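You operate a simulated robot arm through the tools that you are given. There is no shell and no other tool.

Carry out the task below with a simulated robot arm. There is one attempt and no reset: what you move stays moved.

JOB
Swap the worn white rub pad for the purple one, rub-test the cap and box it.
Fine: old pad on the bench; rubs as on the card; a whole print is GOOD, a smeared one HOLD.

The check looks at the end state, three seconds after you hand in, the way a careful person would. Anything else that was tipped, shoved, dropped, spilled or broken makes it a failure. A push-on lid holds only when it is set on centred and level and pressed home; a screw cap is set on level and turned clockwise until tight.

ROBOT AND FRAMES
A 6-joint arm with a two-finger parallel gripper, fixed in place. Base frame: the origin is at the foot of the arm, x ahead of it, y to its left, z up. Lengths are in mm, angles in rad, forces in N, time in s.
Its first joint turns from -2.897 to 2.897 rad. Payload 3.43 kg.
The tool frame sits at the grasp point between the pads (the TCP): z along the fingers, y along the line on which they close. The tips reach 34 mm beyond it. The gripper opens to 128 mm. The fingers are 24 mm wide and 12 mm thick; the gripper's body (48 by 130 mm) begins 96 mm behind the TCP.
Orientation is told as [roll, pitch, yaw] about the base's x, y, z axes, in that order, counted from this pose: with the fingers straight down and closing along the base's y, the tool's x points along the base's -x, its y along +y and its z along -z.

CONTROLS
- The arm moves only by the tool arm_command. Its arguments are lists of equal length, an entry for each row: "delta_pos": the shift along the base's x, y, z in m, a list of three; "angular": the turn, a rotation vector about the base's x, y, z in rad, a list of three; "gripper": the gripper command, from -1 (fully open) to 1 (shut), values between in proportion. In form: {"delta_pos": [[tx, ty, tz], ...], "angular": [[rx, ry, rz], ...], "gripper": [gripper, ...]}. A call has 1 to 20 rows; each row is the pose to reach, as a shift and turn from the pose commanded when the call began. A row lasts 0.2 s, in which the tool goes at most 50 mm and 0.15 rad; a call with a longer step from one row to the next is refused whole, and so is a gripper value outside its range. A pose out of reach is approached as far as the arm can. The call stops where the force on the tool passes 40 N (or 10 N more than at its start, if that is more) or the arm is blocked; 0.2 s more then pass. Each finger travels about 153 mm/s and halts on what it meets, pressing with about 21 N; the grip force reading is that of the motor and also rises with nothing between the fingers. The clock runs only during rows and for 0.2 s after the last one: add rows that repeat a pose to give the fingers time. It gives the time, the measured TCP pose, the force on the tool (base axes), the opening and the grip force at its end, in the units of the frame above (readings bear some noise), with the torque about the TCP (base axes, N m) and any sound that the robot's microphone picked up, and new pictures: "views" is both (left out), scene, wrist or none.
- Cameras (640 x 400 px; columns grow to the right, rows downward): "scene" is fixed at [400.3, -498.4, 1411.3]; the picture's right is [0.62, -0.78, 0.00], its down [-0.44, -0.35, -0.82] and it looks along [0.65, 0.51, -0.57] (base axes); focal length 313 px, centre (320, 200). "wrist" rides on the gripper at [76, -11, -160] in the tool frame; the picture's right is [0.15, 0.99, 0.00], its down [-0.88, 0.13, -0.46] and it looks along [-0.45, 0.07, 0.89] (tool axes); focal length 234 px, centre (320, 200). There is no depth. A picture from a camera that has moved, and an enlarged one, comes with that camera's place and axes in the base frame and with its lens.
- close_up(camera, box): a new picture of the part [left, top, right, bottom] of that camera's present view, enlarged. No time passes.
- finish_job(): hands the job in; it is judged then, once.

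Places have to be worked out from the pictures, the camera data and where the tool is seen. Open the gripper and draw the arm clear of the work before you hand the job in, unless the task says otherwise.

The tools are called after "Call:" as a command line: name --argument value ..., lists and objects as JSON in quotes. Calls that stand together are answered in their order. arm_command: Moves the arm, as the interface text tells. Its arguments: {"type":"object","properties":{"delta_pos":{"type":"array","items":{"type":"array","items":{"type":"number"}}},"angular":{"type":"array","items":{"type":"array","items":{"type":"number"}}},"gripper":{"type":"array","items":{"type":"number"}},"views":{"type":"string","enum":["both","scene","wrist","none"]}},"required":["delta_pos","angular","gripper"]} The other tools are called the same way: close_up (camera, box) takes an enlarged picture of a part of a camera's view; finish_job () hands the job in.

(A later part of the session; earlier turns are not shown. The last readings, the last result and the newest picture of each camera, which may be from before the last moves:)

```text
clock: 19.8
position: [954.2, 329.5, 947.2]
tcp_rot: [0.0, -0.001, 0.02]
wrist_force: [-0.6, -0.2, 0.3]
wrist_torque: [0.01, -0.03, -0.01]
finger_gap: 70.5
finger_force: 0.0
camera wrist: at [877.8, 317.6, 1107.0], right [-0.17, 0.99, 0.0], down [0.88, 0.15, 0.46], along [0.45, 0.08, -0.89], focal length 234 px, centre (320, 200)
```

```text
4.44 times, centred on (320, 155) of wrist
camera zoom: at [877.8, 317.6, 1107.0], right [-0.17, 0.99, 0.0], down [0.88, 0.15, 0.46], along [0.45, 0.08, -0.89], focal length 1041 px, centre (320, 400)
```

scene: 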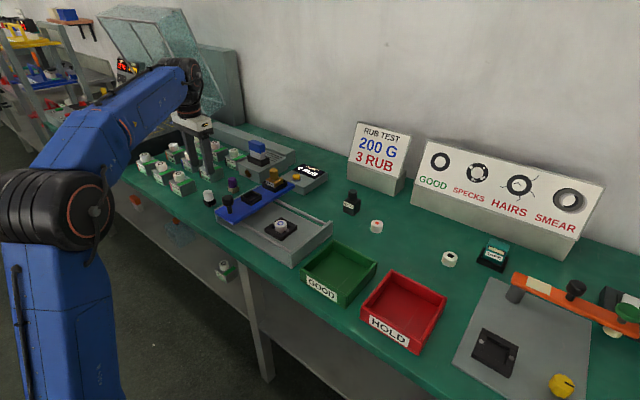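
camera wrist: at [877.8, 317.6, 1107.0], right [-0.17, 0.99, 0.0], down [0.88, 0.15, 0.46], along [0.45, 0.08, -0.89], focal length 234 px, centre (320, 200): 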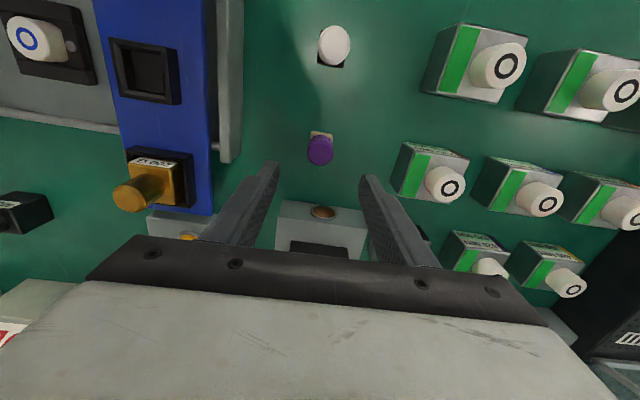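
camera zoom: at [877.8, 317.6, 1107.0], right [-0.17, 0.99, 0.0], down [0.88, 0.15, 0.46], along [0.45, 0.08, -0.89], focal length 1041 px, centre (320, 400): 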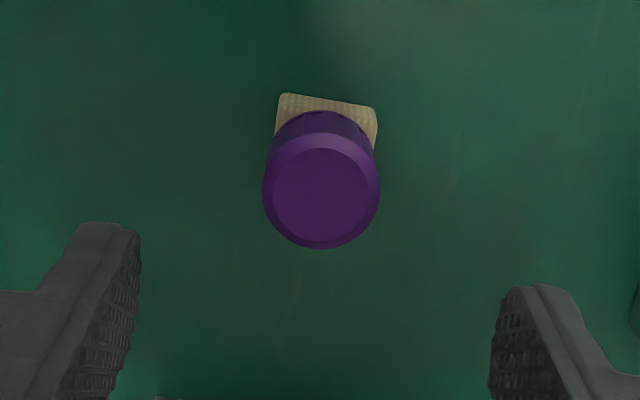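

The purple pad is centred at (951.2, 330.4), yaw ≈0.025, matching the tool. I shift −2.5 mm in x and descend to TCP z≈853, then look before closing.

Call:
arm_command --delta_pos '[[-0.0025, 0.0005, -0.02], [-0.0025, 0.0005, -0.04], [-0.0025, 0.0005, -0.06], [-0.0025, 0.0005, -0.078], [-0.0025, 0.0005, -0.088], [-0.0025, 0.0005, -0.093], [-0.0025, 0.0005, -0.093], [-0.0025, 0.0005, -0.093]]' --angular '[[0, 0, 0], [0, 0, 0], [0, 0, 0], [0, 0, 0], [0, 0, 0], [0, 0, 0], [0, 0, 0], [0, 0, 0]]' --gripper '[-0.1, -0.1, -0.1, -0.1, -0.1, -0.1, -0.1, -0.1]'

Call:
close_up --camera "wrist" --box '[240, 120, 400, 250]'

Call:
close_up --camera "scene" --box '[190, 130, 290, 220]'

```text
clock: 21.6
position: [949.2, 330.8, 854.6]
tcp_rot: [0.002, 0.002, 0.02]
wrist_force: [-1.2, 0.6, 0.1]
wrist_torque: [0.0, 0.02, 0.01]
finger_gap: 70.3
finger_force: 0.0
camera wrist: at [873.3, 318.7, 1013.9], right [-0.17, 0.99, 0.0], down [0.88, 0.15, 0.46], along [0.45, 0.08, -0.89], focal length 234 px, centre (320, 200)
```

scene: 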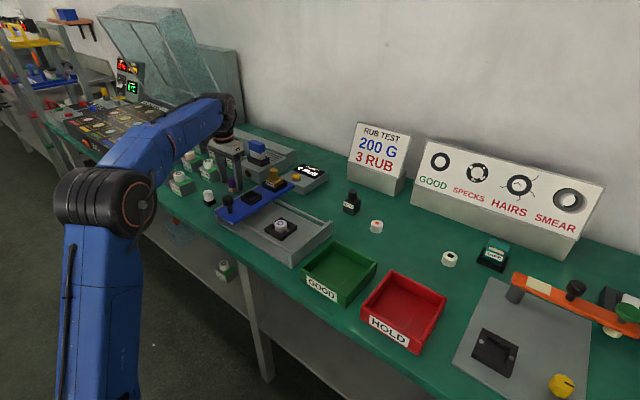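
wrist: 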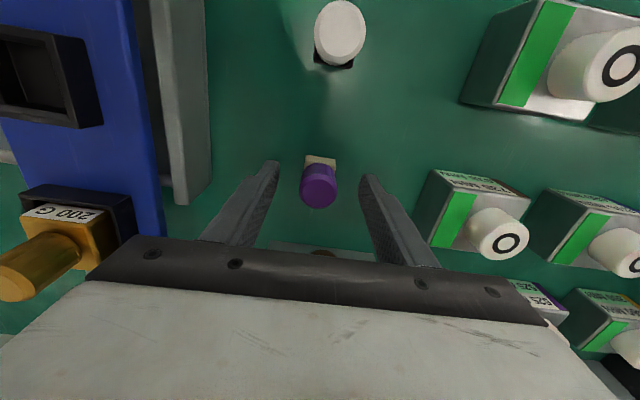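

```text
3.08 times, centred on (320, 185) of wrist
camera zoom: at [873.3, 318.7, 1013.9], right [-0.17, 0.99, 0.0], down [0.88, 0.15, 0.46], along [0.45, 0.08, -0.89], focal length 720 px, centre (320, 246)
```

zoom: 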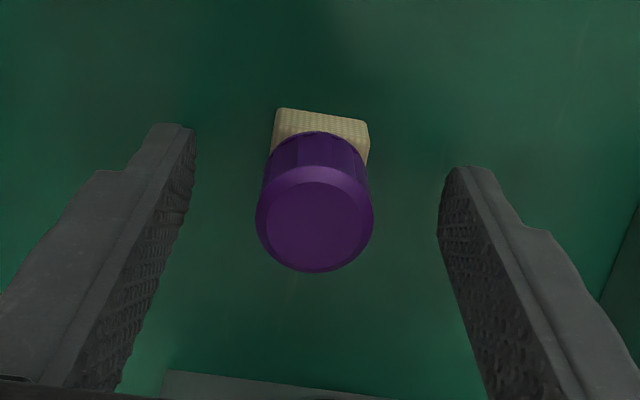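

```text
4.44 times, centred on (240, 175) of scene
camera zoom: at [400.3, -498.4, 1411.3], right [0.62, -0.78, 0.0], down [-0.44, -0.35, -0.82], along [0.65, 0.51, -0.57], focal length 1390 px, centre (676, 311)
```

zoom: 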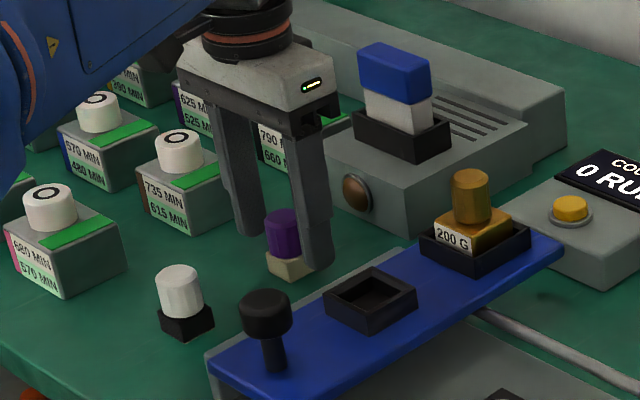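

The pad sits centred between the fingers (pad ~(951.8, 330.7), TCP (949.2, 330.8)). I nudge +2 mm in x, close, and lift.

Call:
arm_command --delta_pos '[[0.002, 0, 0], [0.002, 0, 0], [0.002, 0, 0], [0.002, 0, 0], [0.002, 0, 0], [0.002, 0, 0.01], [0.002, 0, 0.03], [0.002, 0, 0.06], [0.002, 0, 0.1], [0.002, 0, 0.14], [0.002, 0, 0.14]]' --angular '[[0, 0, 0], [0, 0, 0], [0, 0, 0], [0, 0, 0], [0, 0, 0], [0, 0, 0], [0, 0, 0], [0, 0, 0], [0, 0, 0], [0, 0, 0], [0, 0, 0]]' --gripper '[-0.1, 0.7, 1, 1, 1, 1, 1, 1, 1, 1, 1]'

Call:
close_up --camera "wrist" --box '[240, 120, 400, 250]'

Call:
close_up --camera "scene" --box '[190, 110, 290, 210]'

```text
clock: 24.0
position: [951.5, 331.3, 996.1]
tcp_rot: [0.003, -0.002, 0.02]
wrist_force: [-0.3, 0.4, -0.8]
wrist_torque: [0.01, 0.0, -0.02]
finger_gap: 28.5
finger_force: 21.1
camera wrist: at [875.5, 318.9, 1155.6], right [-0.17, 0.99, 0.0], down [0.88, 0.15, 0.46], along [0.45, 0.08, -0.89], focal length 234 px, centre (320, 200)
```

scene: 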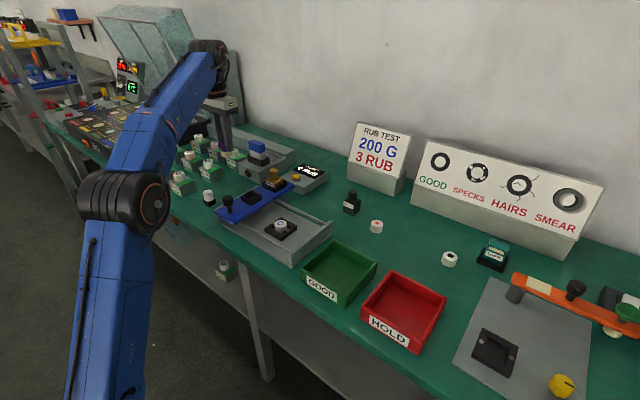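
wrist: 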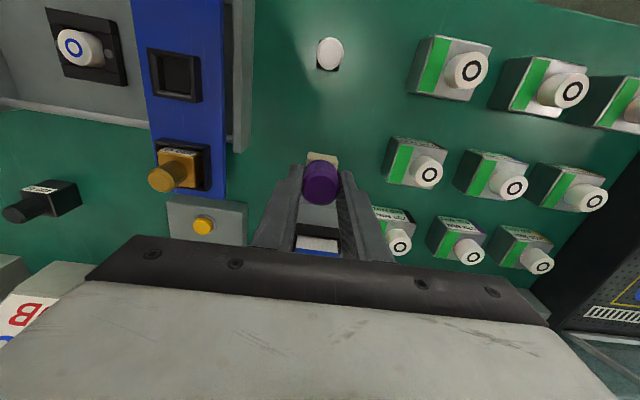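

```text
3.08 times, centred on (320, 185) of wrist
camera zoom: at [875.5, 318.9, 1155.6], right [-0.17, 0.99, 0.0], down [0.88, 0.15, 0.46], along [0.45, 0.08, -0.89], focal length 720 px, centre (320, 246)
```

zoom: 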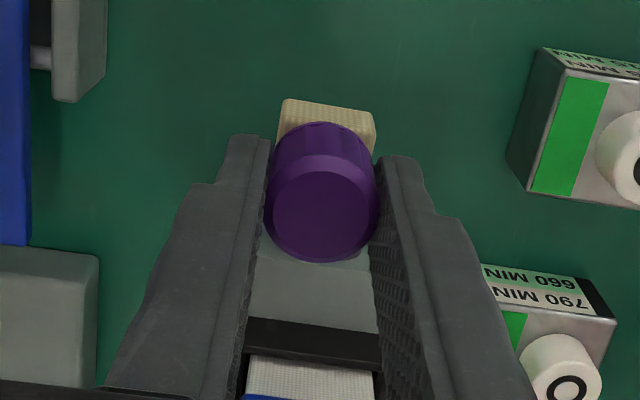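

```text
4.00 times, centred on (240, 160) of scene
camera zoom: at [400.3, -498.4, 1411.3], right [0.62, -0.78, 0.0], down [-0.44, -0.35, -0.82], along [0.65, 0.51, -0.57], focal length 1251 px, centre (640, 360)
```

zoom: 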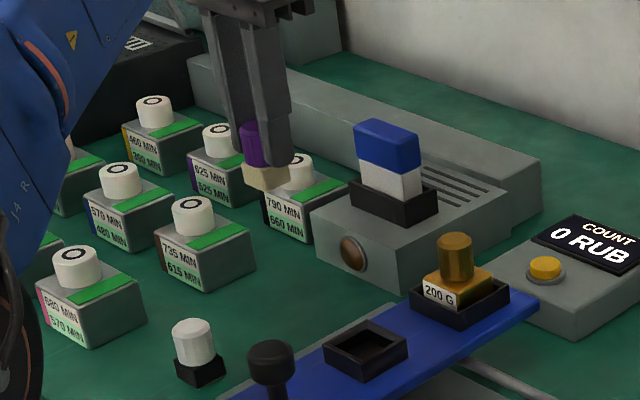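

The purple pad is held (gap 28.5) and well centred. I carry it over to above the socket at (899, 165) with yaw squared up.

Call:
arm_command --delta_pos '[[-0.0128, -0.0416, 0], [-0.0257, -0.0833, 0], [-0.0386, -0.125, 0], [-0.0515, -0.1662, 0], [-0.0515, -0.1662, -0.02], [-0.0515, -0.1662, -0.044], [-0.0515, -0.1662, -0.044], [-0.0515, -0.1662, -0.044]]' --angular '[[0, 0, -0.01], [0, 0, -0.022], [0, 0, -0.022], [0, 0, -0.022], [0, 0, -0.022], [0, 0, -0.022], [0, 0, -0.022], [0, 0, -0.022]]' --gripper '[1, 1, 1, 1, 1, 1, 1, 1]'

Call:
close_up --camera "wrist" --box '[270, 110, 370, 220]'

Call:
close_up --camera "scene" --box '[220, 140, 300, 220]'

```text
clock: 25.8
position: [898.2, 166.0, 951.7]
tcp_rot: [0.002, 0.001, -0.002]
wrist_force: [-0.4, 1.1, 0.0]
wrist_torque: [0.0, 0.0, -0.01]
finger_gap: 28.4
finger_force: 21.5
camera wrist: at [822.3, 155.2, 1111.3], right [-0.14, 0.99, 0.0], down [0.88, 0.13, 0.46], along [0.45, 0.07, -0.89], focal length 234 px, centre (320, 200)
```

scene: 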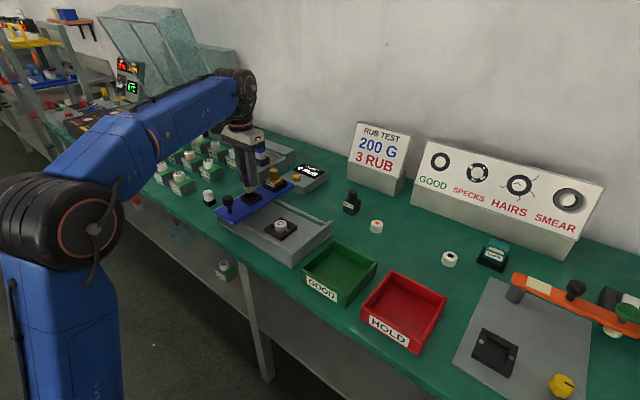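
wrist: 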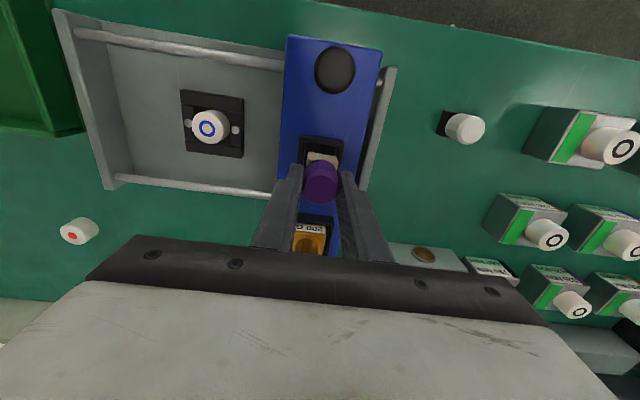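

```text
3.64 times, centred on (320, 165) of wrist
camera zoom: at [822.3, 155.2, 1111.3], right [-0.14, 0.99, 0.0], down [0.88, 0.13, 0.46], along [0.45, 0.07, -0.89], focal length 852 px, centre (320, 327)
```

zoom: 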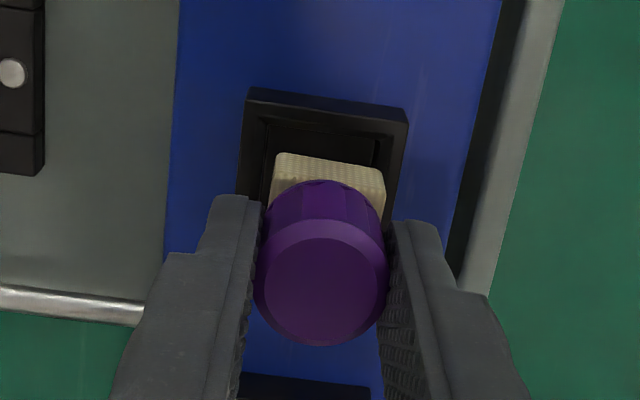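

```text
5.00 times, centred on (260, 180) of scene
camera zoom: at [400.3, -498.4, 1411.3], right [0.62, -0.78, 0.0], down [-0.44, -0.35, -0.82], along [0.65, 0.51, -0.57], focal length 1564 px, centre (620, 300)
```

zoom: 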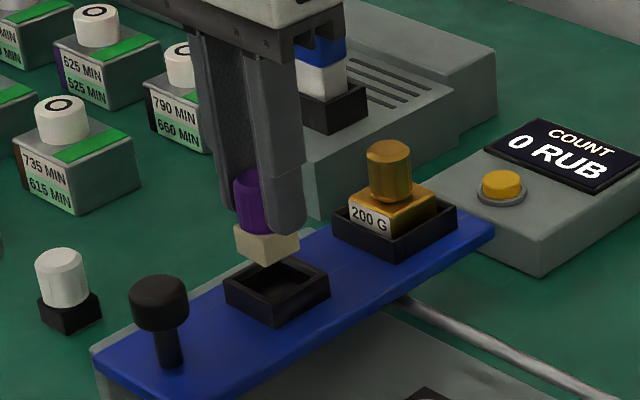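

The pad hovers just above the socket; socket centre computes to about (900.5, 165.8). I shift +1.3 mm in x, −0.5 mm in y and lower to just before seating.

Call:
arm_command --delta_pos '[[0.0013, -0.0005, 0], [0.0013, -0.0005, -0.01], [0.0013, -0.0005, -0.02], [0.0013, -0.0005, -0.026], [0.0013, -0.0005, -0.03], [0.0013, -0.0005, -0.032], [0.0013, -0.0005, -0.032]]' --angular '[[0, 0, 0], [0, 0, 0], [0, 0, 0], [0, 0, 0], [0, 0, 0], [0, 0, 0], [0, 0, 0]]' --gripper '[1, 1, 1, 1, 1, 1, 1]'

Call:
close_up --camera "wrist" --box '[270, 110, 370, 220]'

Call:
close_up --camera "scene" --box '[220, 140, 300, 220]'

```text
clock: 27.4
position: [900.9, 163.4, 919.7]
tcp_rot: [0.001, 0.0, -0.002]
wrist_force: [-3.7, 2.1, 1.7]
wrist_torque: [0.01, 0.27, 0.04]
finger_gap: 28.7
finger_force: 21.1
camera wrist: at [825.0, 153.7, 1079.4], right [-0.14, 0.99, 0.0], down [0.88, 0.13, 0.46], along [0.45, 0.07, -0.89], focal length 234 px, centre (320, 200)
```

scene: 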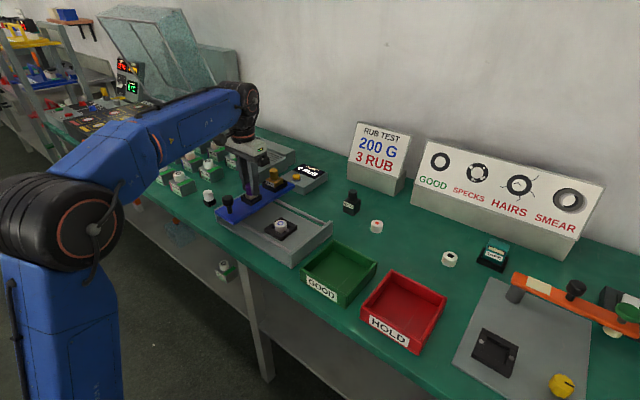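
wrist: 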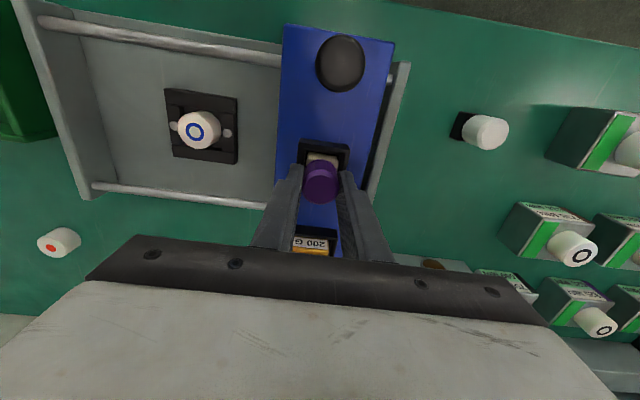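

```text
3.64 times, centred on (320, 165) of wrist
camera zoom: at [825.0, 153.7, 1079.4], right [-0.14, 0.99, 0.0], down [0.88, 0.13, 0.46], along [0.45, 0.07, -0.89], focal length 852 px, centre (320, 327)
```

zoom: 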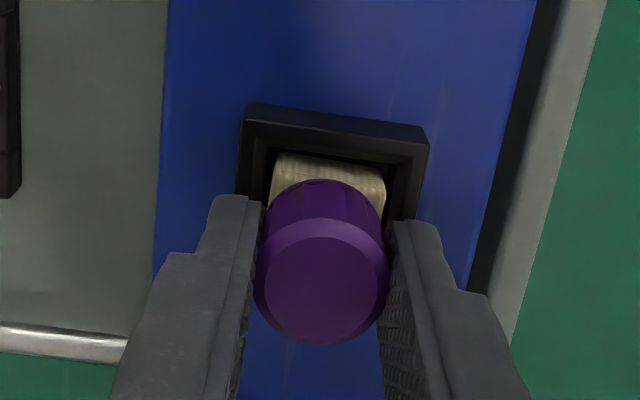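

```text
5.00 times, centred on (260, 180) of scene
camera zoom: at [400.3, -498.4, 1411.3], right [0.62, -0.78, 0.0], down [-0.44, -0.35, -0.82], along [0.65, 0.51, -0.57], focal length 1564 px, centre (620, 300)
```

zoom: 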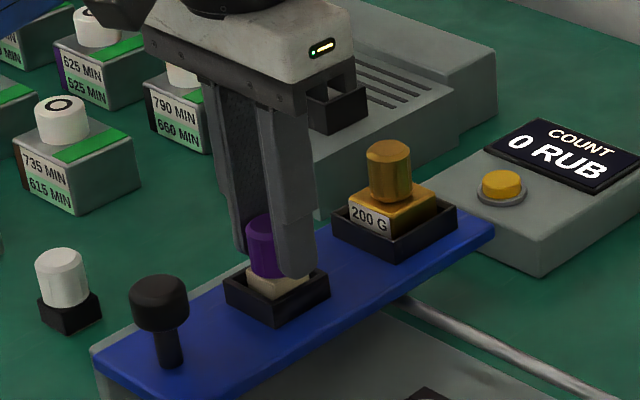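

A small side force (−3.7 N x, +2.1 N y) shows the base touching the +x/−y chamfer. I shift −1.2 mm in x and +1 mm in y, then lower in small steps.

Call:
arm_command --delta_pos '[[-0.0012, 0.001, 0], [-0.0012, 0.001, 0], [-0.0012, 0.001, -0.001], [-0.0012, 0.001, -0.001]]' --angular '[[0, 0, 0], [0, 0, 0], [0, 0, 0], [0, 0, 0]]' --gripper '[1, 1, 1, 1]' --views "none"

```text
clock: 28.4
position: [900.3, 165.9, 918.1]
tcp_rot: [0.002, -0.001, -0.003]
wrist_force: [1.6, -0.7, 6.1]
wrist_torque: [-0.12, -0.05, 0.05]
finger_gap: 28.4
finger_force: 21.0
```

Side forces are nearly gone and there's 6 N of upward force at z≈917, close to the expected seat height (~916). I press slightly more to confirm seating.

Call:
arm_command --delta_pos '[[0, 0, -0.001], [0, 0, -0.001]]' --angular '[[0, 0, 0], [0, 0, 0]]' --gripper '[1, 1]'

Call:
close_up --camera "wrist" --box '[270, 110, 370, 220]'

Call:
close_up --camera "scene" --box '[235, 165, 285, 210]'

```text
clock: 29.0
position: [899.5, 164.9, 919.0]
tcp_rot: [0.003, -0.001, -0.004]
wrist_force: [2.7, -3.4, 11.4]
wrist_torque: [-0.11, -0.14, 0.01]
finger_gap: 28.2
finger_force: 21.1
camera wrist: at [823.4, 154.6, 1077.7], right [-0.14, 0.99, 0.0], down [0.88, 0.13, 0.46], along [0.45, 0.07, -0.89], focal length 234 px, centre (320, 200)
```

scene: 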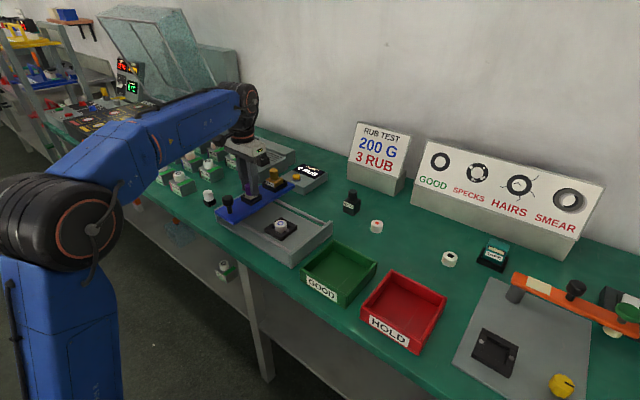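
wrist: 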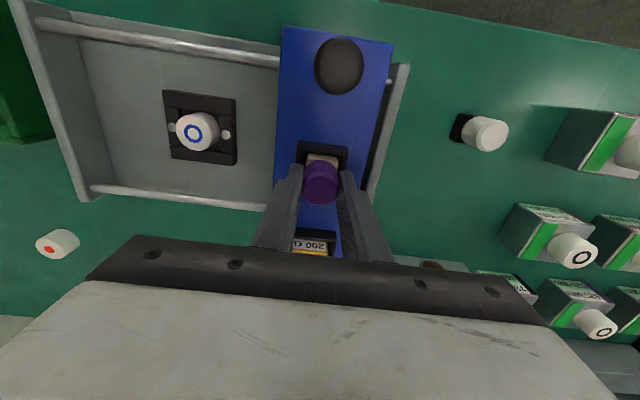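

```text
3.64 times, centred on (320, 165) of wrist
camera zoom: at [823.4, 154.6, 1077.7], right [-0.14, 0.99, 0.0], down [0.88, 0.13, 0.46], along [0.45, 0.07, -0.89], focal length 852 px, centre (320, 327)
```

zoom: 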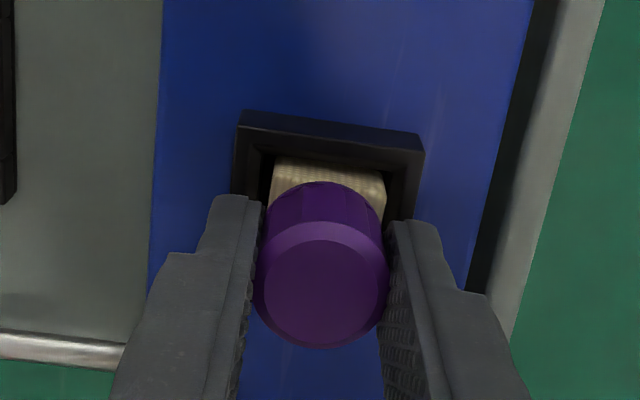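

```text
8.89 times, centred on (260, 188) of scene
camera zoom: at [400.3, -498.4, 1411.3], right [0.62, -0.78, 0.0], down [-0.44, -0.35, -0.82], along [0.65, 0.51, -0.57], focal length 2780 px, centre (853, 311)
```

zoom: 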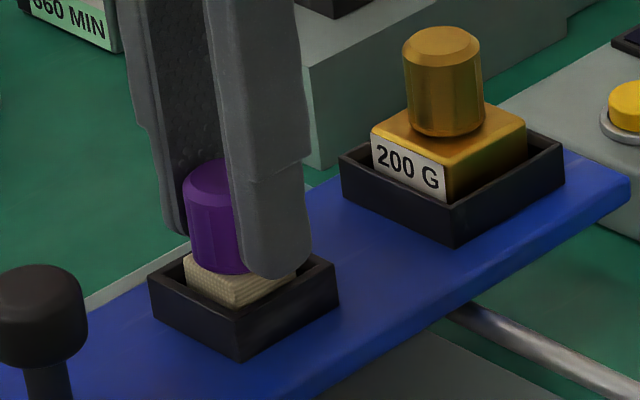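

The pad is still ~2 mm high, with forces now on the opposite sides (+2.7 x, −3.4 y), so the centre lies between the two tries. I raise 1.5 mm, shift halfway back, and lower again.

Call:
arm_command --delta_pos '[[0, 0, 0.002], [0.0006, -0.0006, 0.002], [0.0006, -0.0006, 0.001], [0.0006, -0.0006, 0], [0.0006, -0.0006, 0]]' --angular '[[0, 0, 0], [0, 0, 0], [0, 0, 0], [0, 0, 0], [0, 0, 0]]' --gripper '[1, 1, 1, 1, 1]' --views "none"

```text
clock: 30.2
position: [900.3, 164.8, 918.1]
tcp_rot: [0.001, 0.001, -0.002]
wrist_force: [1.5, 0.2, 4.9]
wrist_torque: [-0.02, -0.03, 0.0]
finger_gap: 28.3
finger_force: 21.0
```

Force dropped to 4.9 N at the same height; it's better centred. I lower further in 1 mm steps.

Call:
arm_command --delta_pos '[[0.0002, 0, -0.001], [0.0002, 0, -0.002], [0.0002, 0, -0.002]]' --angular '[[0, 0, 0], [0, 0, 0], [0, 0, 0]]' --gripper '[1, 1, 1]' --views "none"

```text
clock: 31.0
position: [900.9, 163.3, 916.8]
tcp_rot: [0.004, -0.003, -0.003]
wrist_force: [5.6, -1.0, 23.1]
wrist_torque: [-0.13, -0.25, 0.0]
finger_gap: 28.5
finger_force: 20.7
```

23 N of mostly vertical force at this height suggests it is on the floor of the socket. I ease up 1.5 mm, open, rise a little and look.

Call:
arm_command --delta_pos '[[0, 0, 0.0015], [0, 0, 0.0015], [0, 0, 0.0015], [0, 0, 0.0015], [0, 0, 0.02], [0, 0, 0.05], [0, 0, 0.05]]' --angular '[[0, 0, 0], [0, 0, 0], [0, 0, 0], [0, 0, 0], [0, 0, 0], [0, 0, 0], [0, 0, 0]]' --gripper '[1, 0.4, 0.2, -0.1, -0.1, -0.1, -0.1]'

Call:
close_up --camera "wrist" --box '[270, 100, 370, 200]'

Call:
close_up --camera "scene" --box '[220, 165, 290, 215]'

```text
clock: 32.6
position: [898.7, 163.9, 968.2]
tcp_rot: [0.003, 0.001, -0.002]
wrist_force: [0.3, -0.3, 0.0]
wrist_torque: [-0.01, 0.0, 0.01]
finger_gap: 70.5
finger_force: 0.3
camera wrist: at [823.0, 154.6, 1126.9], right [-0.14, 0.99, 0.0], down [0.88, 0.13, 0.46], along [0.45, 0.07, -0.89], focal length 234 px, centre (320, 200)
```

scene: 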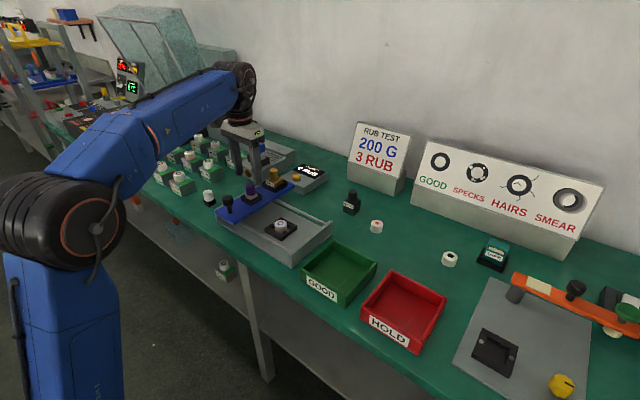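
wrist: 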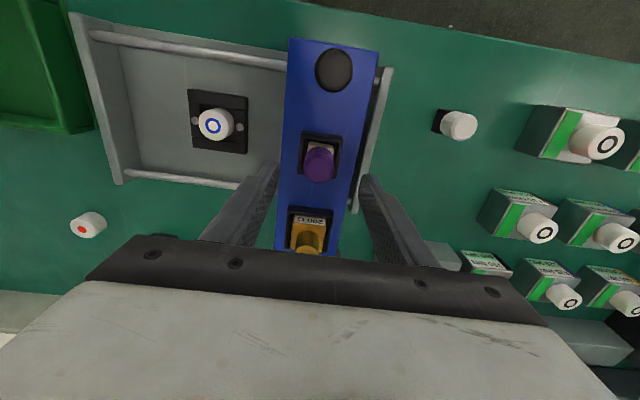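

```text
4.00 times, centred on (320, 150) of wrist
camera zoom: at [823.0, 154.6, 1126.9], right [-0.14, 0.99, 0.0], down [0.88, 0.13, 0.46], along [0.45, 0.07, -0.89], focal length 937 px, centre (320, 400)
```

zoom: 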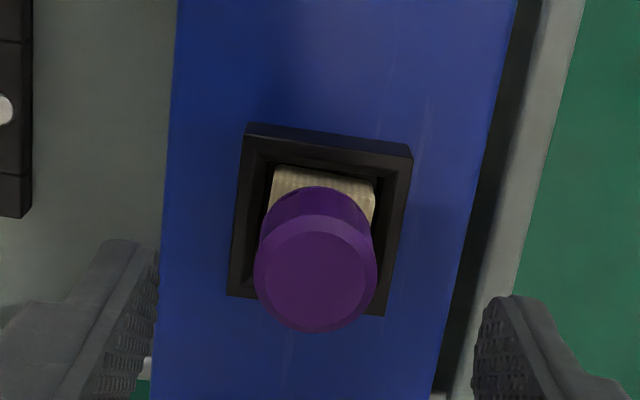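

```text
8.00 times, centred on (255, 190) of scene
camera zoom: at [400.3, -498.4, 1411.3], right [0.62, -0.78, 0.0], down [-0.44, -0.35, -0.82], along [0.65, 0.51, -0.57], focal length 2502 px, centre (840, 280)
```

zoom: 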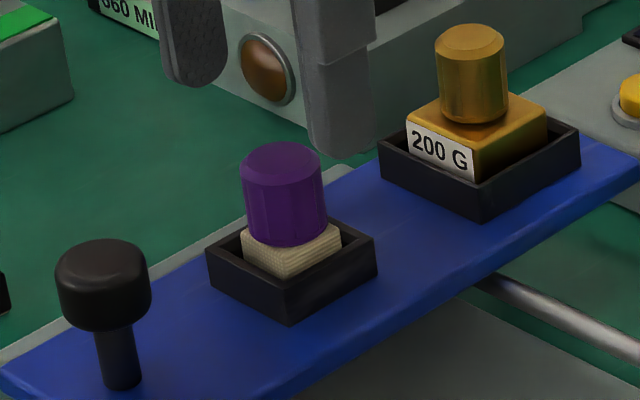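

The purple pad stands in the socket, but its top reads maybe 2 mm higher than the old pad did. I zoom in to check whether it is fully seated.

Call:
close_up --camera "wrist" --box '[295, 125, 345, 185]'

Call:
close_up --camera "scene" --box '[242, 175, 272, 207]'

```text
6.67 times, centred on (320, 155) of wrist
camera zoom: at [823.0, 154.6, 1126.9], right [-0.14, 0.99, 0.0], down [0.88, 0.13, 0.46], along [0.45, 0.07, -0.89], focal length 1561 px, centre (320, 500)
```

zoom: 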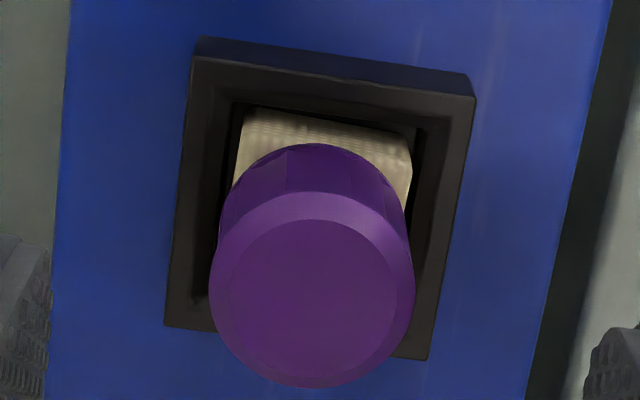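

```text
12.50 times, centred on (257, 191) of scene
camera zoom: at [400.3, -498.4, 1411.3], right [0.62, -0.78, 0.0], down [-0.44, -0.35, -0.82], along [0.65, 0.51, -0.57], focal length 3910 px, centre (1108, 312)
```

zoom: 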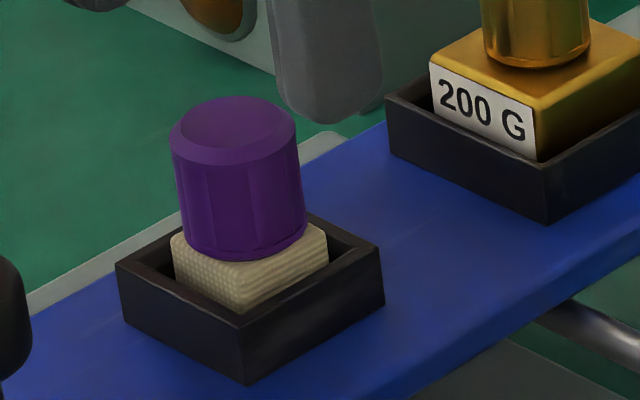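

Comparing the pad top to the socket corner in both pictures gives the same 20.1 px as for the old pad, so the purple pad is seated. Next I go above the black carriage knob, triangulated at (815, 165, 910).

Call:
arm_command --delta_pos '[[-0.03, 0, 0], [-0.06, 0, 0], [-0.085, 0, 0], [-0.085, 0, 0], [-0.085, 0, 0]]' --angular '[[0, 0, 0], [0, 0, 0], [0, 0, 0], [0, 0, 0], [0, 0, 0]]' --gripper '[-0.1, -0.1, -0.1, -0.1, -0.1]'

Call:
close_up --camera "wrist" --box '[240, 100, 400, 230]'

Call:
close_up --camera "scene" --box '[210, 150, 340, 270]'

```text
clock: 33.8
position: [812.4, 166.0, 963.3]
tcp_rot: [0.003, 0.0, -0.003]
wrist_force: [-0.4, -0.6, -0.1]
wrist_torque: [-0.01, -0.04, -0.03]
finger_gap: 70.4
finger_force: 0.0
camera wrist: at [736.5, 154.7, 1123.8], right [-0.14, 0.99, 0.0], down [0.88, 0.13, 0.46], along [0.45, 0.07, -0.89], focal length 234 px, centre (320, 200)
```

scene: 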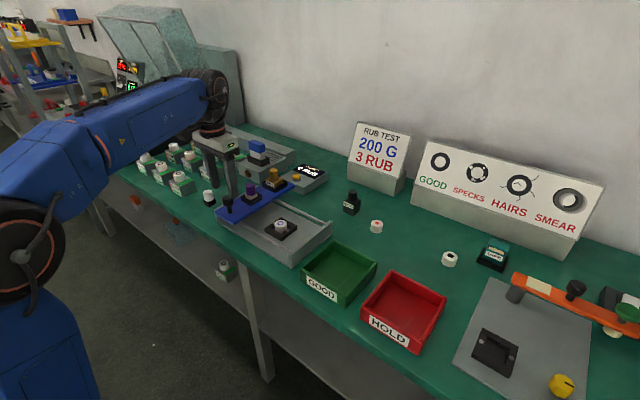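
wrist: 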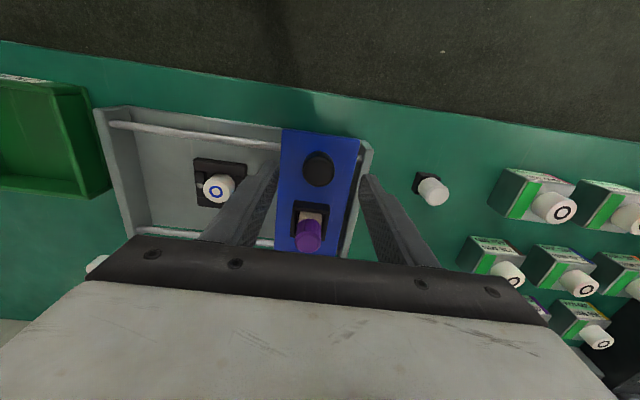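

```text
3.08 times, centred on (320, 165) of wrist
camera zoom: at [736.5, 154.7, 1123.8], right [-0.14, 0.99, 0.0], down [0.88, 0.13, 0.46], along [0.45, 0.07, -0.89], focal length 720 px, centre (320, 308)
```

zoom: 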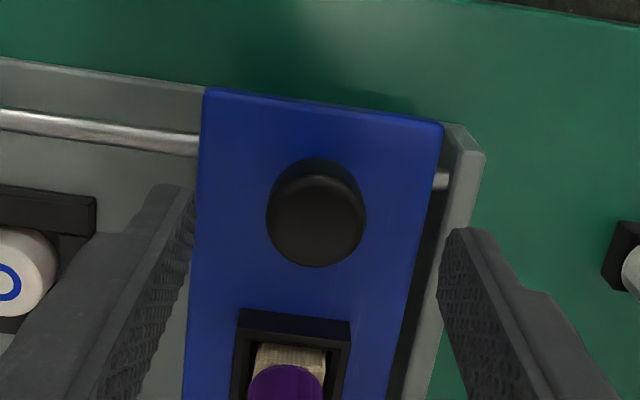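

```text
3.33 times, centred on (275, 210) of scene
camera zoom: at [400.3, -498.4, 1411.3], right [0.62, -0.78, 0.0], down [-0.44, -0.35, -0.82], along [0.65, 0.51, -0.57], focal length 1042 px, centre (470, 167)
```

zoom: 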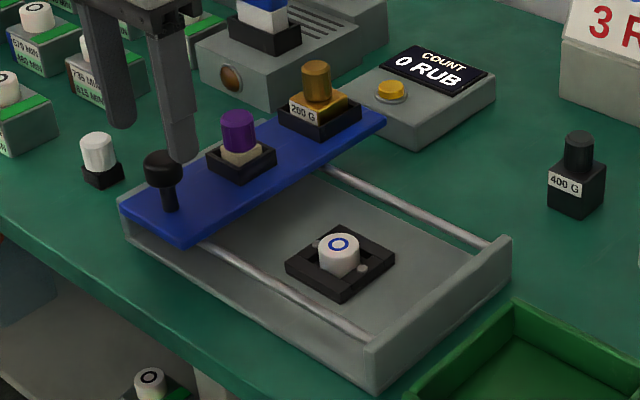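

The knob (31 mm wide) is between the fingers at (815, 165.4). I descend to TCP z≈918 and close on it.

Call:
arm_command --delta_pos '[[0.001, 0, -0.015], [0.001, 0, -0.03], [0.001, 0, -0.042], [0.001, 0, -0.046], [0.001, 0, -0.046], [0.001, 0, -0.046], [0.001, 0, -0.046], [0.001, 0, -0.046]]' --angular '[[0, 0, 0], [0, 0, 0], [0, 0, 0], [0, 0, 0], [0, 0, 0], [0, 0, 0], [0, 0, 0], [0, 0, 0]]' --gripper '[-0.1, -0.1, -0.1, -0.1, 0.3, 1, 1, 1]'

Call:
close_up --camera "scene" --box '[210, 150, 340, 270]'

```text
clock: 35.6
position: [815.3, 164.6, 917.3]
tcp_rot: [0.002, 0.0, -0.004]
wrist_force: [-3.6, -6.8, -4.3]
wrist_torque: [-0.33, -0.28, -0.02]
finger_gap: 31.7
finger_force: 45.0
camera wrist: at [738.3, 154.2, 1077.2], right [-0.14, 0.99, 0.0], down [0.88, 0.13, 0.46], along [0.45, 0.07, -0.89], focal length 234 px, centre (320, 200)
```

scene: 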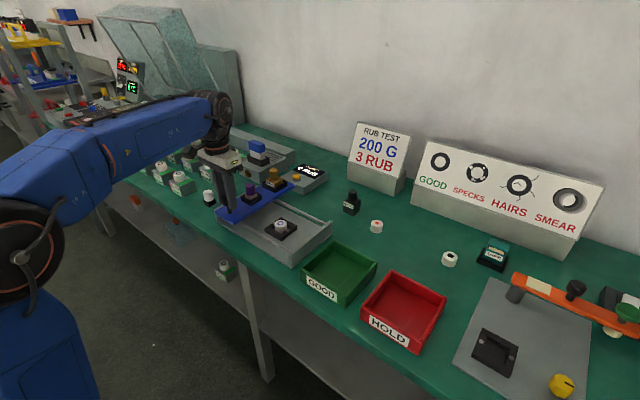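
wrist: 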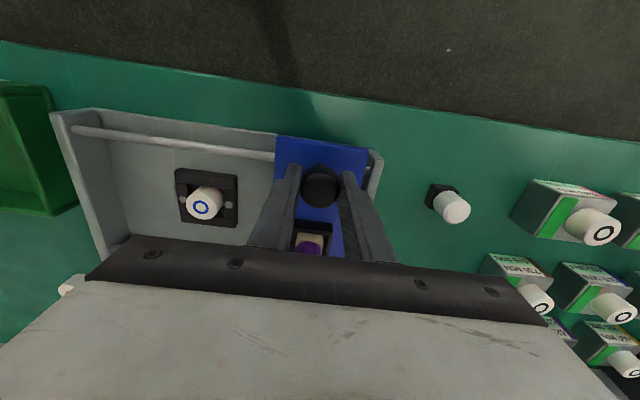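

```text
3.33 times, centred on (275, 210) of scene
camera zoom: at [400.3, -498.4, 1411.3], right [0.62, -0.78, 0.0], down [-0.44, -0.35, -0.82], along [0.65, 0.51, -0.57], focal length 1042 px, centre (470, 167)
```

zoom: 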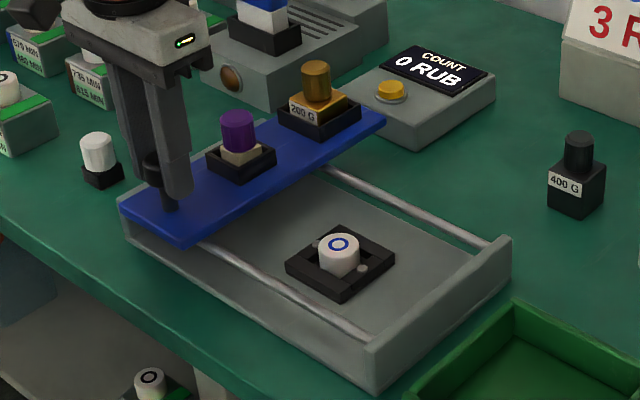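

The knob is gripped. I slide the carriage along −y slowly for 60 mm first to check it moves freely.

Call:
arm_command --delta_pos '[[0, -0.005, 0], [0, -0.012, 0], [0, -0.02, 0], [0, -0.03, 0], [0, -0.04, 0], [0, -0.05, 0], [0, -0.06, 0], [0, -0.06, 0]]' --angular '[[0, 0, 0], [0, 0, 0], [0, 0, 0], [0, 0, 0], [0, 0, 0], [0, 0, 0], [0, 0, 0], [0, 0, 0]]' --gripper '[0.7, 0.6, 0.6, 0.6, 0.6, 0.6, 0.6, 0.6]' --views "scene"

Call:
close_up --camera "scene" --box '[210, 150, 340, 270]'

```text
clock: 37.4
position: [815.9, 105.5, 920.0]
tcp_rot: [0.001, -0.001, -0.002]
wrist_force: [-23.7, -0.1, -29.2]
wrist_torque: [-0.15, 0.53, 0.0]
finger_gap: 31.9
finger_force: 45.4
```

scene: 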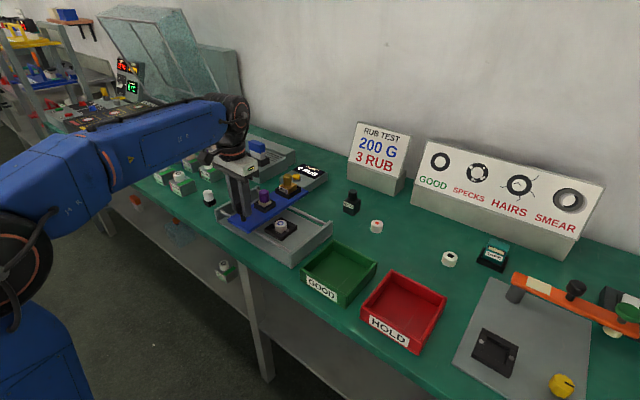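

```text
3.33 times, centred on (275, 210) of scene
camera zoom: at [400.3, -498.4, 1411.3], right [0.62, -0.78, 0.0], down [-0.44, -0.35, -0.82], along [0.65, 0.51, -0.57], focal length 1042 px, centre (470, 167)
```

zoom: 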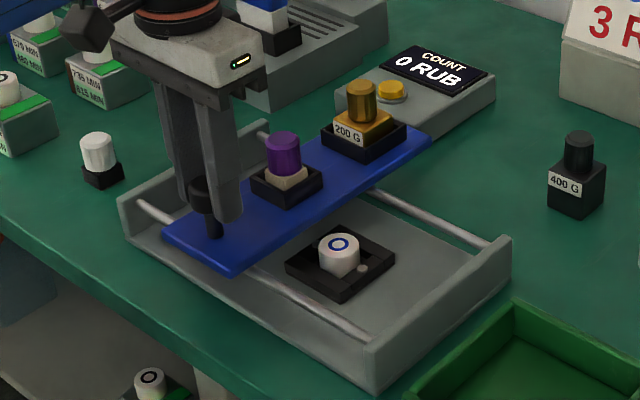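

The carriage slides, but a tight grip builds up constraint forces (−24 x, −29 z N). I loosen the grip to leave slight play around the knob, so the fingers push it without twisting.

Call:
arm_command --delta_pos '[[0, 0, 0], [0, 0, 0], [0, 0, 0]]' --angular '[[0, 0, 0], [0, 0, 0], [0, 0, 0]]' --gripper '[0.44, 0.44, 0.44]' --views "none"

```text
clock: 38.2
position: [816.2, 104.2, 920.4]
tcp_rot: [0.003, 0.0, -0.003]
wrist_force: [-0.9, -0.6, -0.1]
wrist_torque: [-0.02, 0.0, 0.02]
finger_gap: 35.8
finger_force: 0.1
```

Forces are gone. I continue pushing the carriage along −y over the cap, slowly.

Call:
arm_command --delta_pos '[[0, -0.01, -0.001], [0, -0.02, -0.001], [0, -0.03, -0.001], [0, -0.04, -0.001], [0, -0.05, -0.001], [0, -0.06, -0.001], [0, -0.07, -0.001], [0, -0.08, -0.001], [0, -0.09, -0.001], [0, -0.1, -0.001], [0, -0.1, -0.001]]' --angular '[[0, 0, 0], [0, 0, 0], [0, 0, 0], [0, 0, 0], [0, 0, 0], [0, 0, 0], [0, 0, 0], [0, 0, 0], [0, 0, 0], [0, 0, 0], [0, 0, 0]]' --gripper '[0.44, 0.44, 0.44, 0.44, 0.44, 0.44, 0.44, 0.44, 0.44, 0.44, 0.44]' --views "scene"

Call:
close_up --camera "scene" --box '[210, 150, 340, 270]'

```text
clock: 40.4
position: [817.3, 11.2, 917.1]
tcp_rot: [0.008, -0.001, 0.001]
wrist_force: [-0.5, 35.8, -2.6]
wrist_torque: [0.06, -0.16, -0.05]
finger_gap: 56.3
finger_force: 17.8
stopped in row 11: the force on the tool passed its limit at 43 N (the readings are from after the stop); the commanded pose is now the measured one
```

scene: 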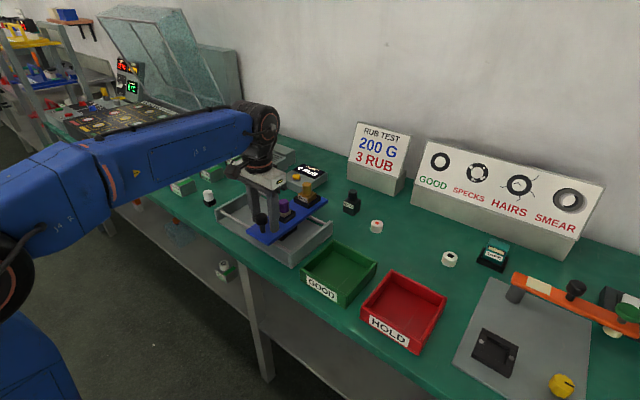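

```text
3.33 times, centred on (275, 210) of scene
camera zoom: at [400.3, -498.4, 1411.3], right [0.62, -0.78, 0.0], down [-0.44, -0.35, -0.82], along [0.65, 0.51, -0.57], focal length 1042 px, centre (470, 167)
```

zoom: 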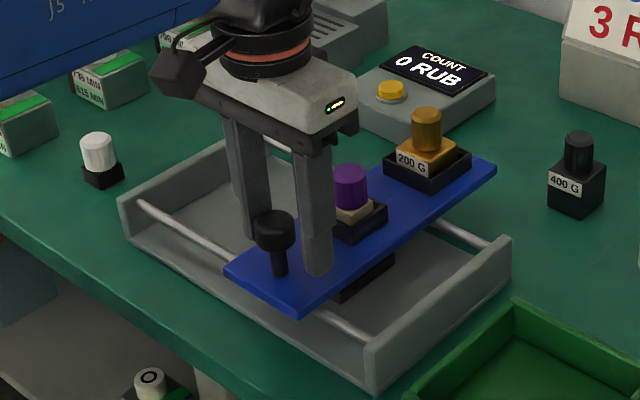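

The carriage hit an end stop at pad y≈27 (finger yielded, 36 N), and the counter still shows 0 — a rub is probably one there-and-back stroke. I re-centre on the knob and push it back along +y to the start.

Call:
arm_command --delta_pos '[[0, 0.008, 0], [0, 0.016, 0.001], [0, 0.016, 0.001], [0, 0.026, 0.001], [0, 0.036, 0.001], [0, 0.046, 0.001], [0, 0.056, 0.001], [0, 0.066, 0.001], [0, 0.076, 0.001], [0, 0.086, 0.001], [0, 0.096, 0.001], [0, 0.106, 0.001], [0, 0.116, 0.001], [0, 0.126, 0.001], [0, 0.136, 0.001], [0, 0.146, 0.001], [0, 0.153, 0.001], [0, 0.157, 0.001], [0, 0.157, 0.001]]' --angular '[[-0.006, 0, 0], [-0.006, 0, 0], [-0.006, 0, 0], [-0.006, 0, 0], [-0.006, 0, 0], [-0.006, 0, 0], [-0.006, 0, 0], [-0.006, 0, 0], [-0.006, 0, 0], [-0.006, 0, 0], [-0.006, 0, 0], [-0.006, 0, 0], [-0.006, 0, 0], [-0.006, 0, 0], [-0.006, 0, 0], [-0.006, 0, 0], [-0.006, 0, 0], [-0.006, 0, 0], [-0.006, 0, 0]]' --gripper '[0.3, 0.44, 0.44, 0.44, 0.44, 0.44, 0.44, 0.44, 0.44, 0.44, 0.44, 0.44, 0.44, 0.44, 0.44, 0.44, 0.44, 0.44, 0.44]' --views "scene"

Call:
close_up --camera "scene" --box '[210, 150, 340, 270]'

```text
clock: 44.4
position: [817.8, 164.6, 919.1]
tcp_rot: [0.0, 0.0, 0.001]
wrist_force: [0.0, -0.3, 0.1]
wrist_torque: [-0.04, 0.02, 0.0]
finger_gap: 36.4
finger_force: 0.7
```

scene: 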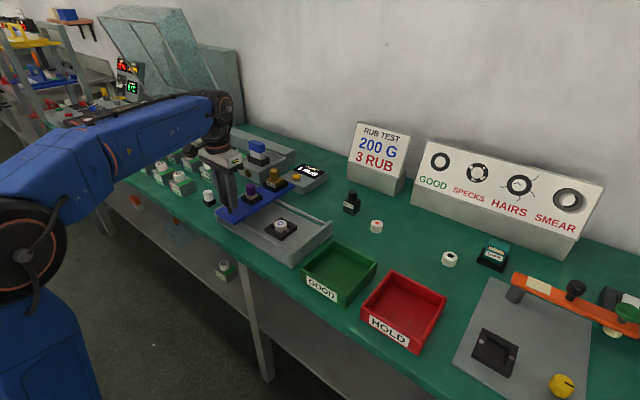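

```text
3.33 times, centred on (275, 210) of scene
camera zoom: at [400.3, -498.4, 1411.3], right [0.62, -0.78, 0.0], down [-0.44, -0.35, -0.82], along [0.65, 0.51, -0.57], focal length 1042 px, centre (470, 167)
```

zoom: 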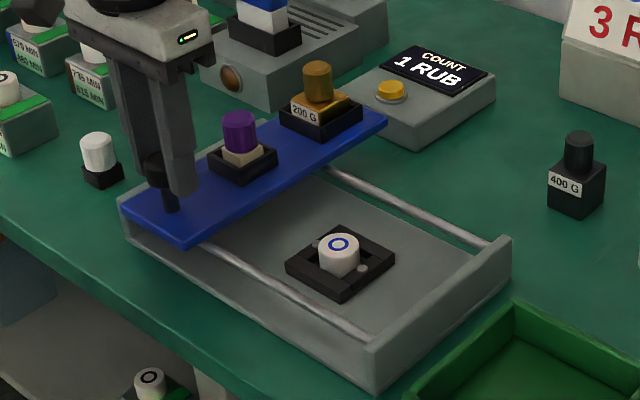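

The counter now reads 1 RUB, so one there-and-back is one rub. I do the second forward stroke, stopping just at the end stop.

Call:
arm_command --delta_pos '[[0, -0.007, 0], [0, -0.017, 0], [0, -0.027, 0], [0, -0.037, 0], [0, -0.047, 0], [0, -0.057, 0], [0, -0.067, 0], [0, -0.077, 0], [0, -0.087, 0], [0, -0.097, 0], [0, -0.107, 0], [0, -0.117, 0], [0, -0.127, 0], [0, -0.135, 0], [0, -0.141, 0], [0, -0.143, 0], [0, -0.143, 0]]' --angular '[[0, 0, 0], [0, 0, 0], [0, 0, 0], [0, 0, 0], [0, 0, 0], [0, 0, 0], [0, 0, 0], [0, 0, 0], [0, 0, 0], [0, 0, 0], [0, 0, 0], [0, 0, 0], [0, 0, 0], [0, 0, 0], [0, 0, 0], [0, 0, 0], [0, 0, 0]]' --gripper '[0.44, 0.44, 0.44, 0.44, 0.44, 0.44, 0.44, 0.44, 0.44, 0.44, 0.44, 0.44, 0.44, 0.44, 0.44, 0.44, 0.44]' --views "scene"

Call:
close_up --camera "scene" --box '[210, 150, 340, 270]'

```text
clock: 48.0
position: [816.1, 22.9, 919.6]
tcp_rot: [-0.001, 0.0, -0.001]
wrist_force: [-0.8, 1.4, -0.5]
wrist_torque: [0.01, 0.0, 0.01]
finger_gap: 36.7
finger_force: 1.4
```

scene: 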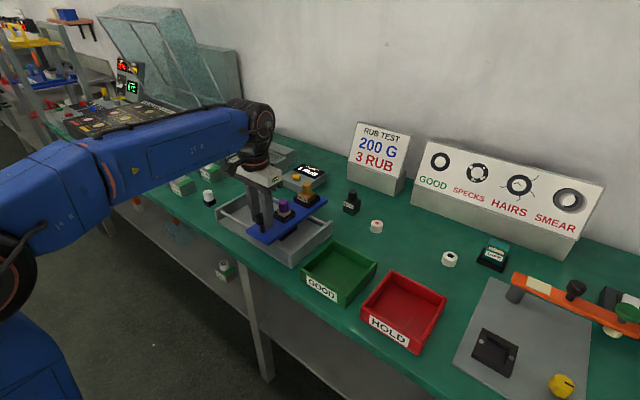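

```text
3.33 times, centred on (275, 210) of scene
camera zoom: at [400.3, -498.4, 1411.3], right [0.62, -0.78, 0.0], down [-0.44, -0.35, -0.82], along [0.65, 0.51, -0.57], focal length 1042 px, centre (470, 167)
```

zoom: 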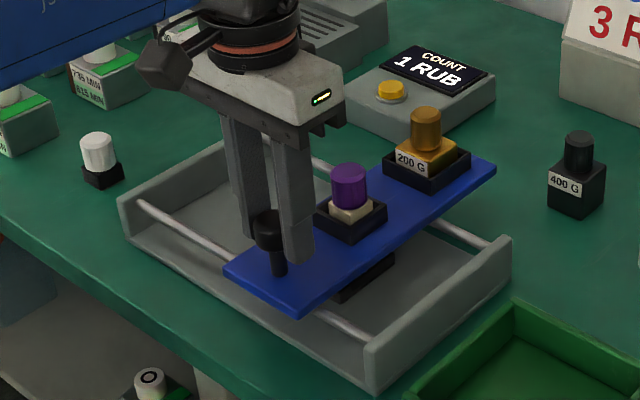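

The carriage is at the same far end position as before. I return it to the start.

Call:
arm_command --delta_pos '[[0, 0.008, 0], [0, 0.018, 0], [0, 0.028, 0], [0, 0.038, 0], [0, 0.048, 0], [0, 0.058, 0], [0, 0.068, 0], [0, 0.078, 0], [0, 0.088, 0], [0, 0.098, 0], [0, 0.108, 0], [0, 0.118, 0], [0, 0.128, 0], [0, 0.136, 0], [0, 0.141, 0], [0, 0.143, 0], [0, 0.143, 0]]' --angular '[[0, 0, 0], [0, 0, 0], [0, 0, 0], [0, 0, 0], [0, 0, 0], [0, 0, 0], [0, 0, 0], [0, 0, 0], [0, 0, 0], [0, 0, 0], [0, 0, 0], [0, 0, 0], [0, 0, 0], [0, 0, 0], [0, 0, 0], [0, 0, 0], [0, 0, 0]]' --gripper '[0.44, 0.44, 0.44, 0.44, 0.44, 0.44, 0.44, 0.44, 0.44, 0.44, 0.44, 0.44, 0.44, 0.44, 0.44, 0.44, 0.44]' --views "scene"

Call:
close_up --camera "scene" --box '[210, 150, 340, 270]'

```text
clock: 51.6
position: [817.5, 165.8, 917.9]
tcp_rot: [0.001, 0.001, -0.001]
wrist_force: [0.1, -0.7, 0.8]
wrist_torque: [-0.06, -0.03, 0.0]
finger_gap: 36.7
finger_force: 0.7
```

scene: 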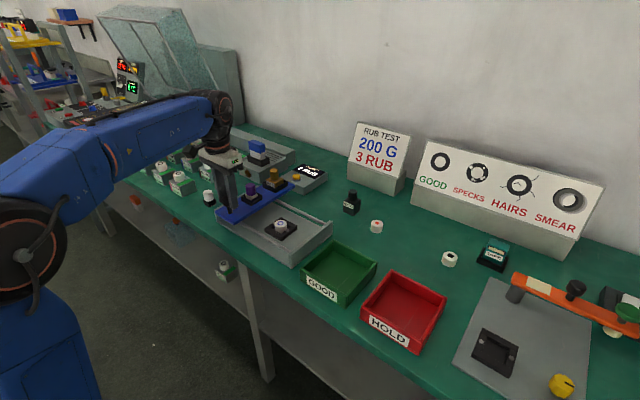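

```text
3.33 times, centred on (275, 210) of scene
camera zoom: at [400.3, -498.4, 1411.3], right [0.62, -0.78, 0.0], down [-0.44, -0.35, -0.82], along [0.65, 0.51, -0.57], focal length 1042 px, centre (470, 167)
```

zoom: 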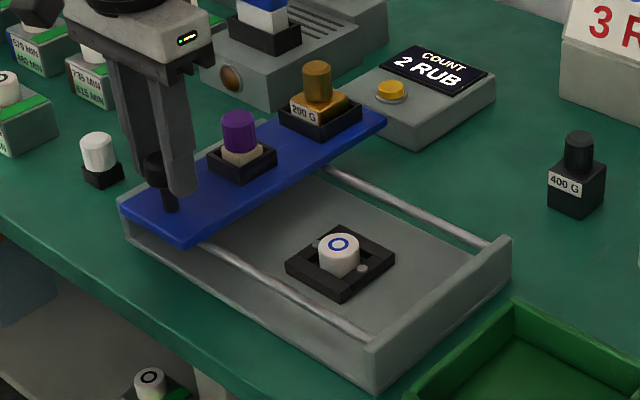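

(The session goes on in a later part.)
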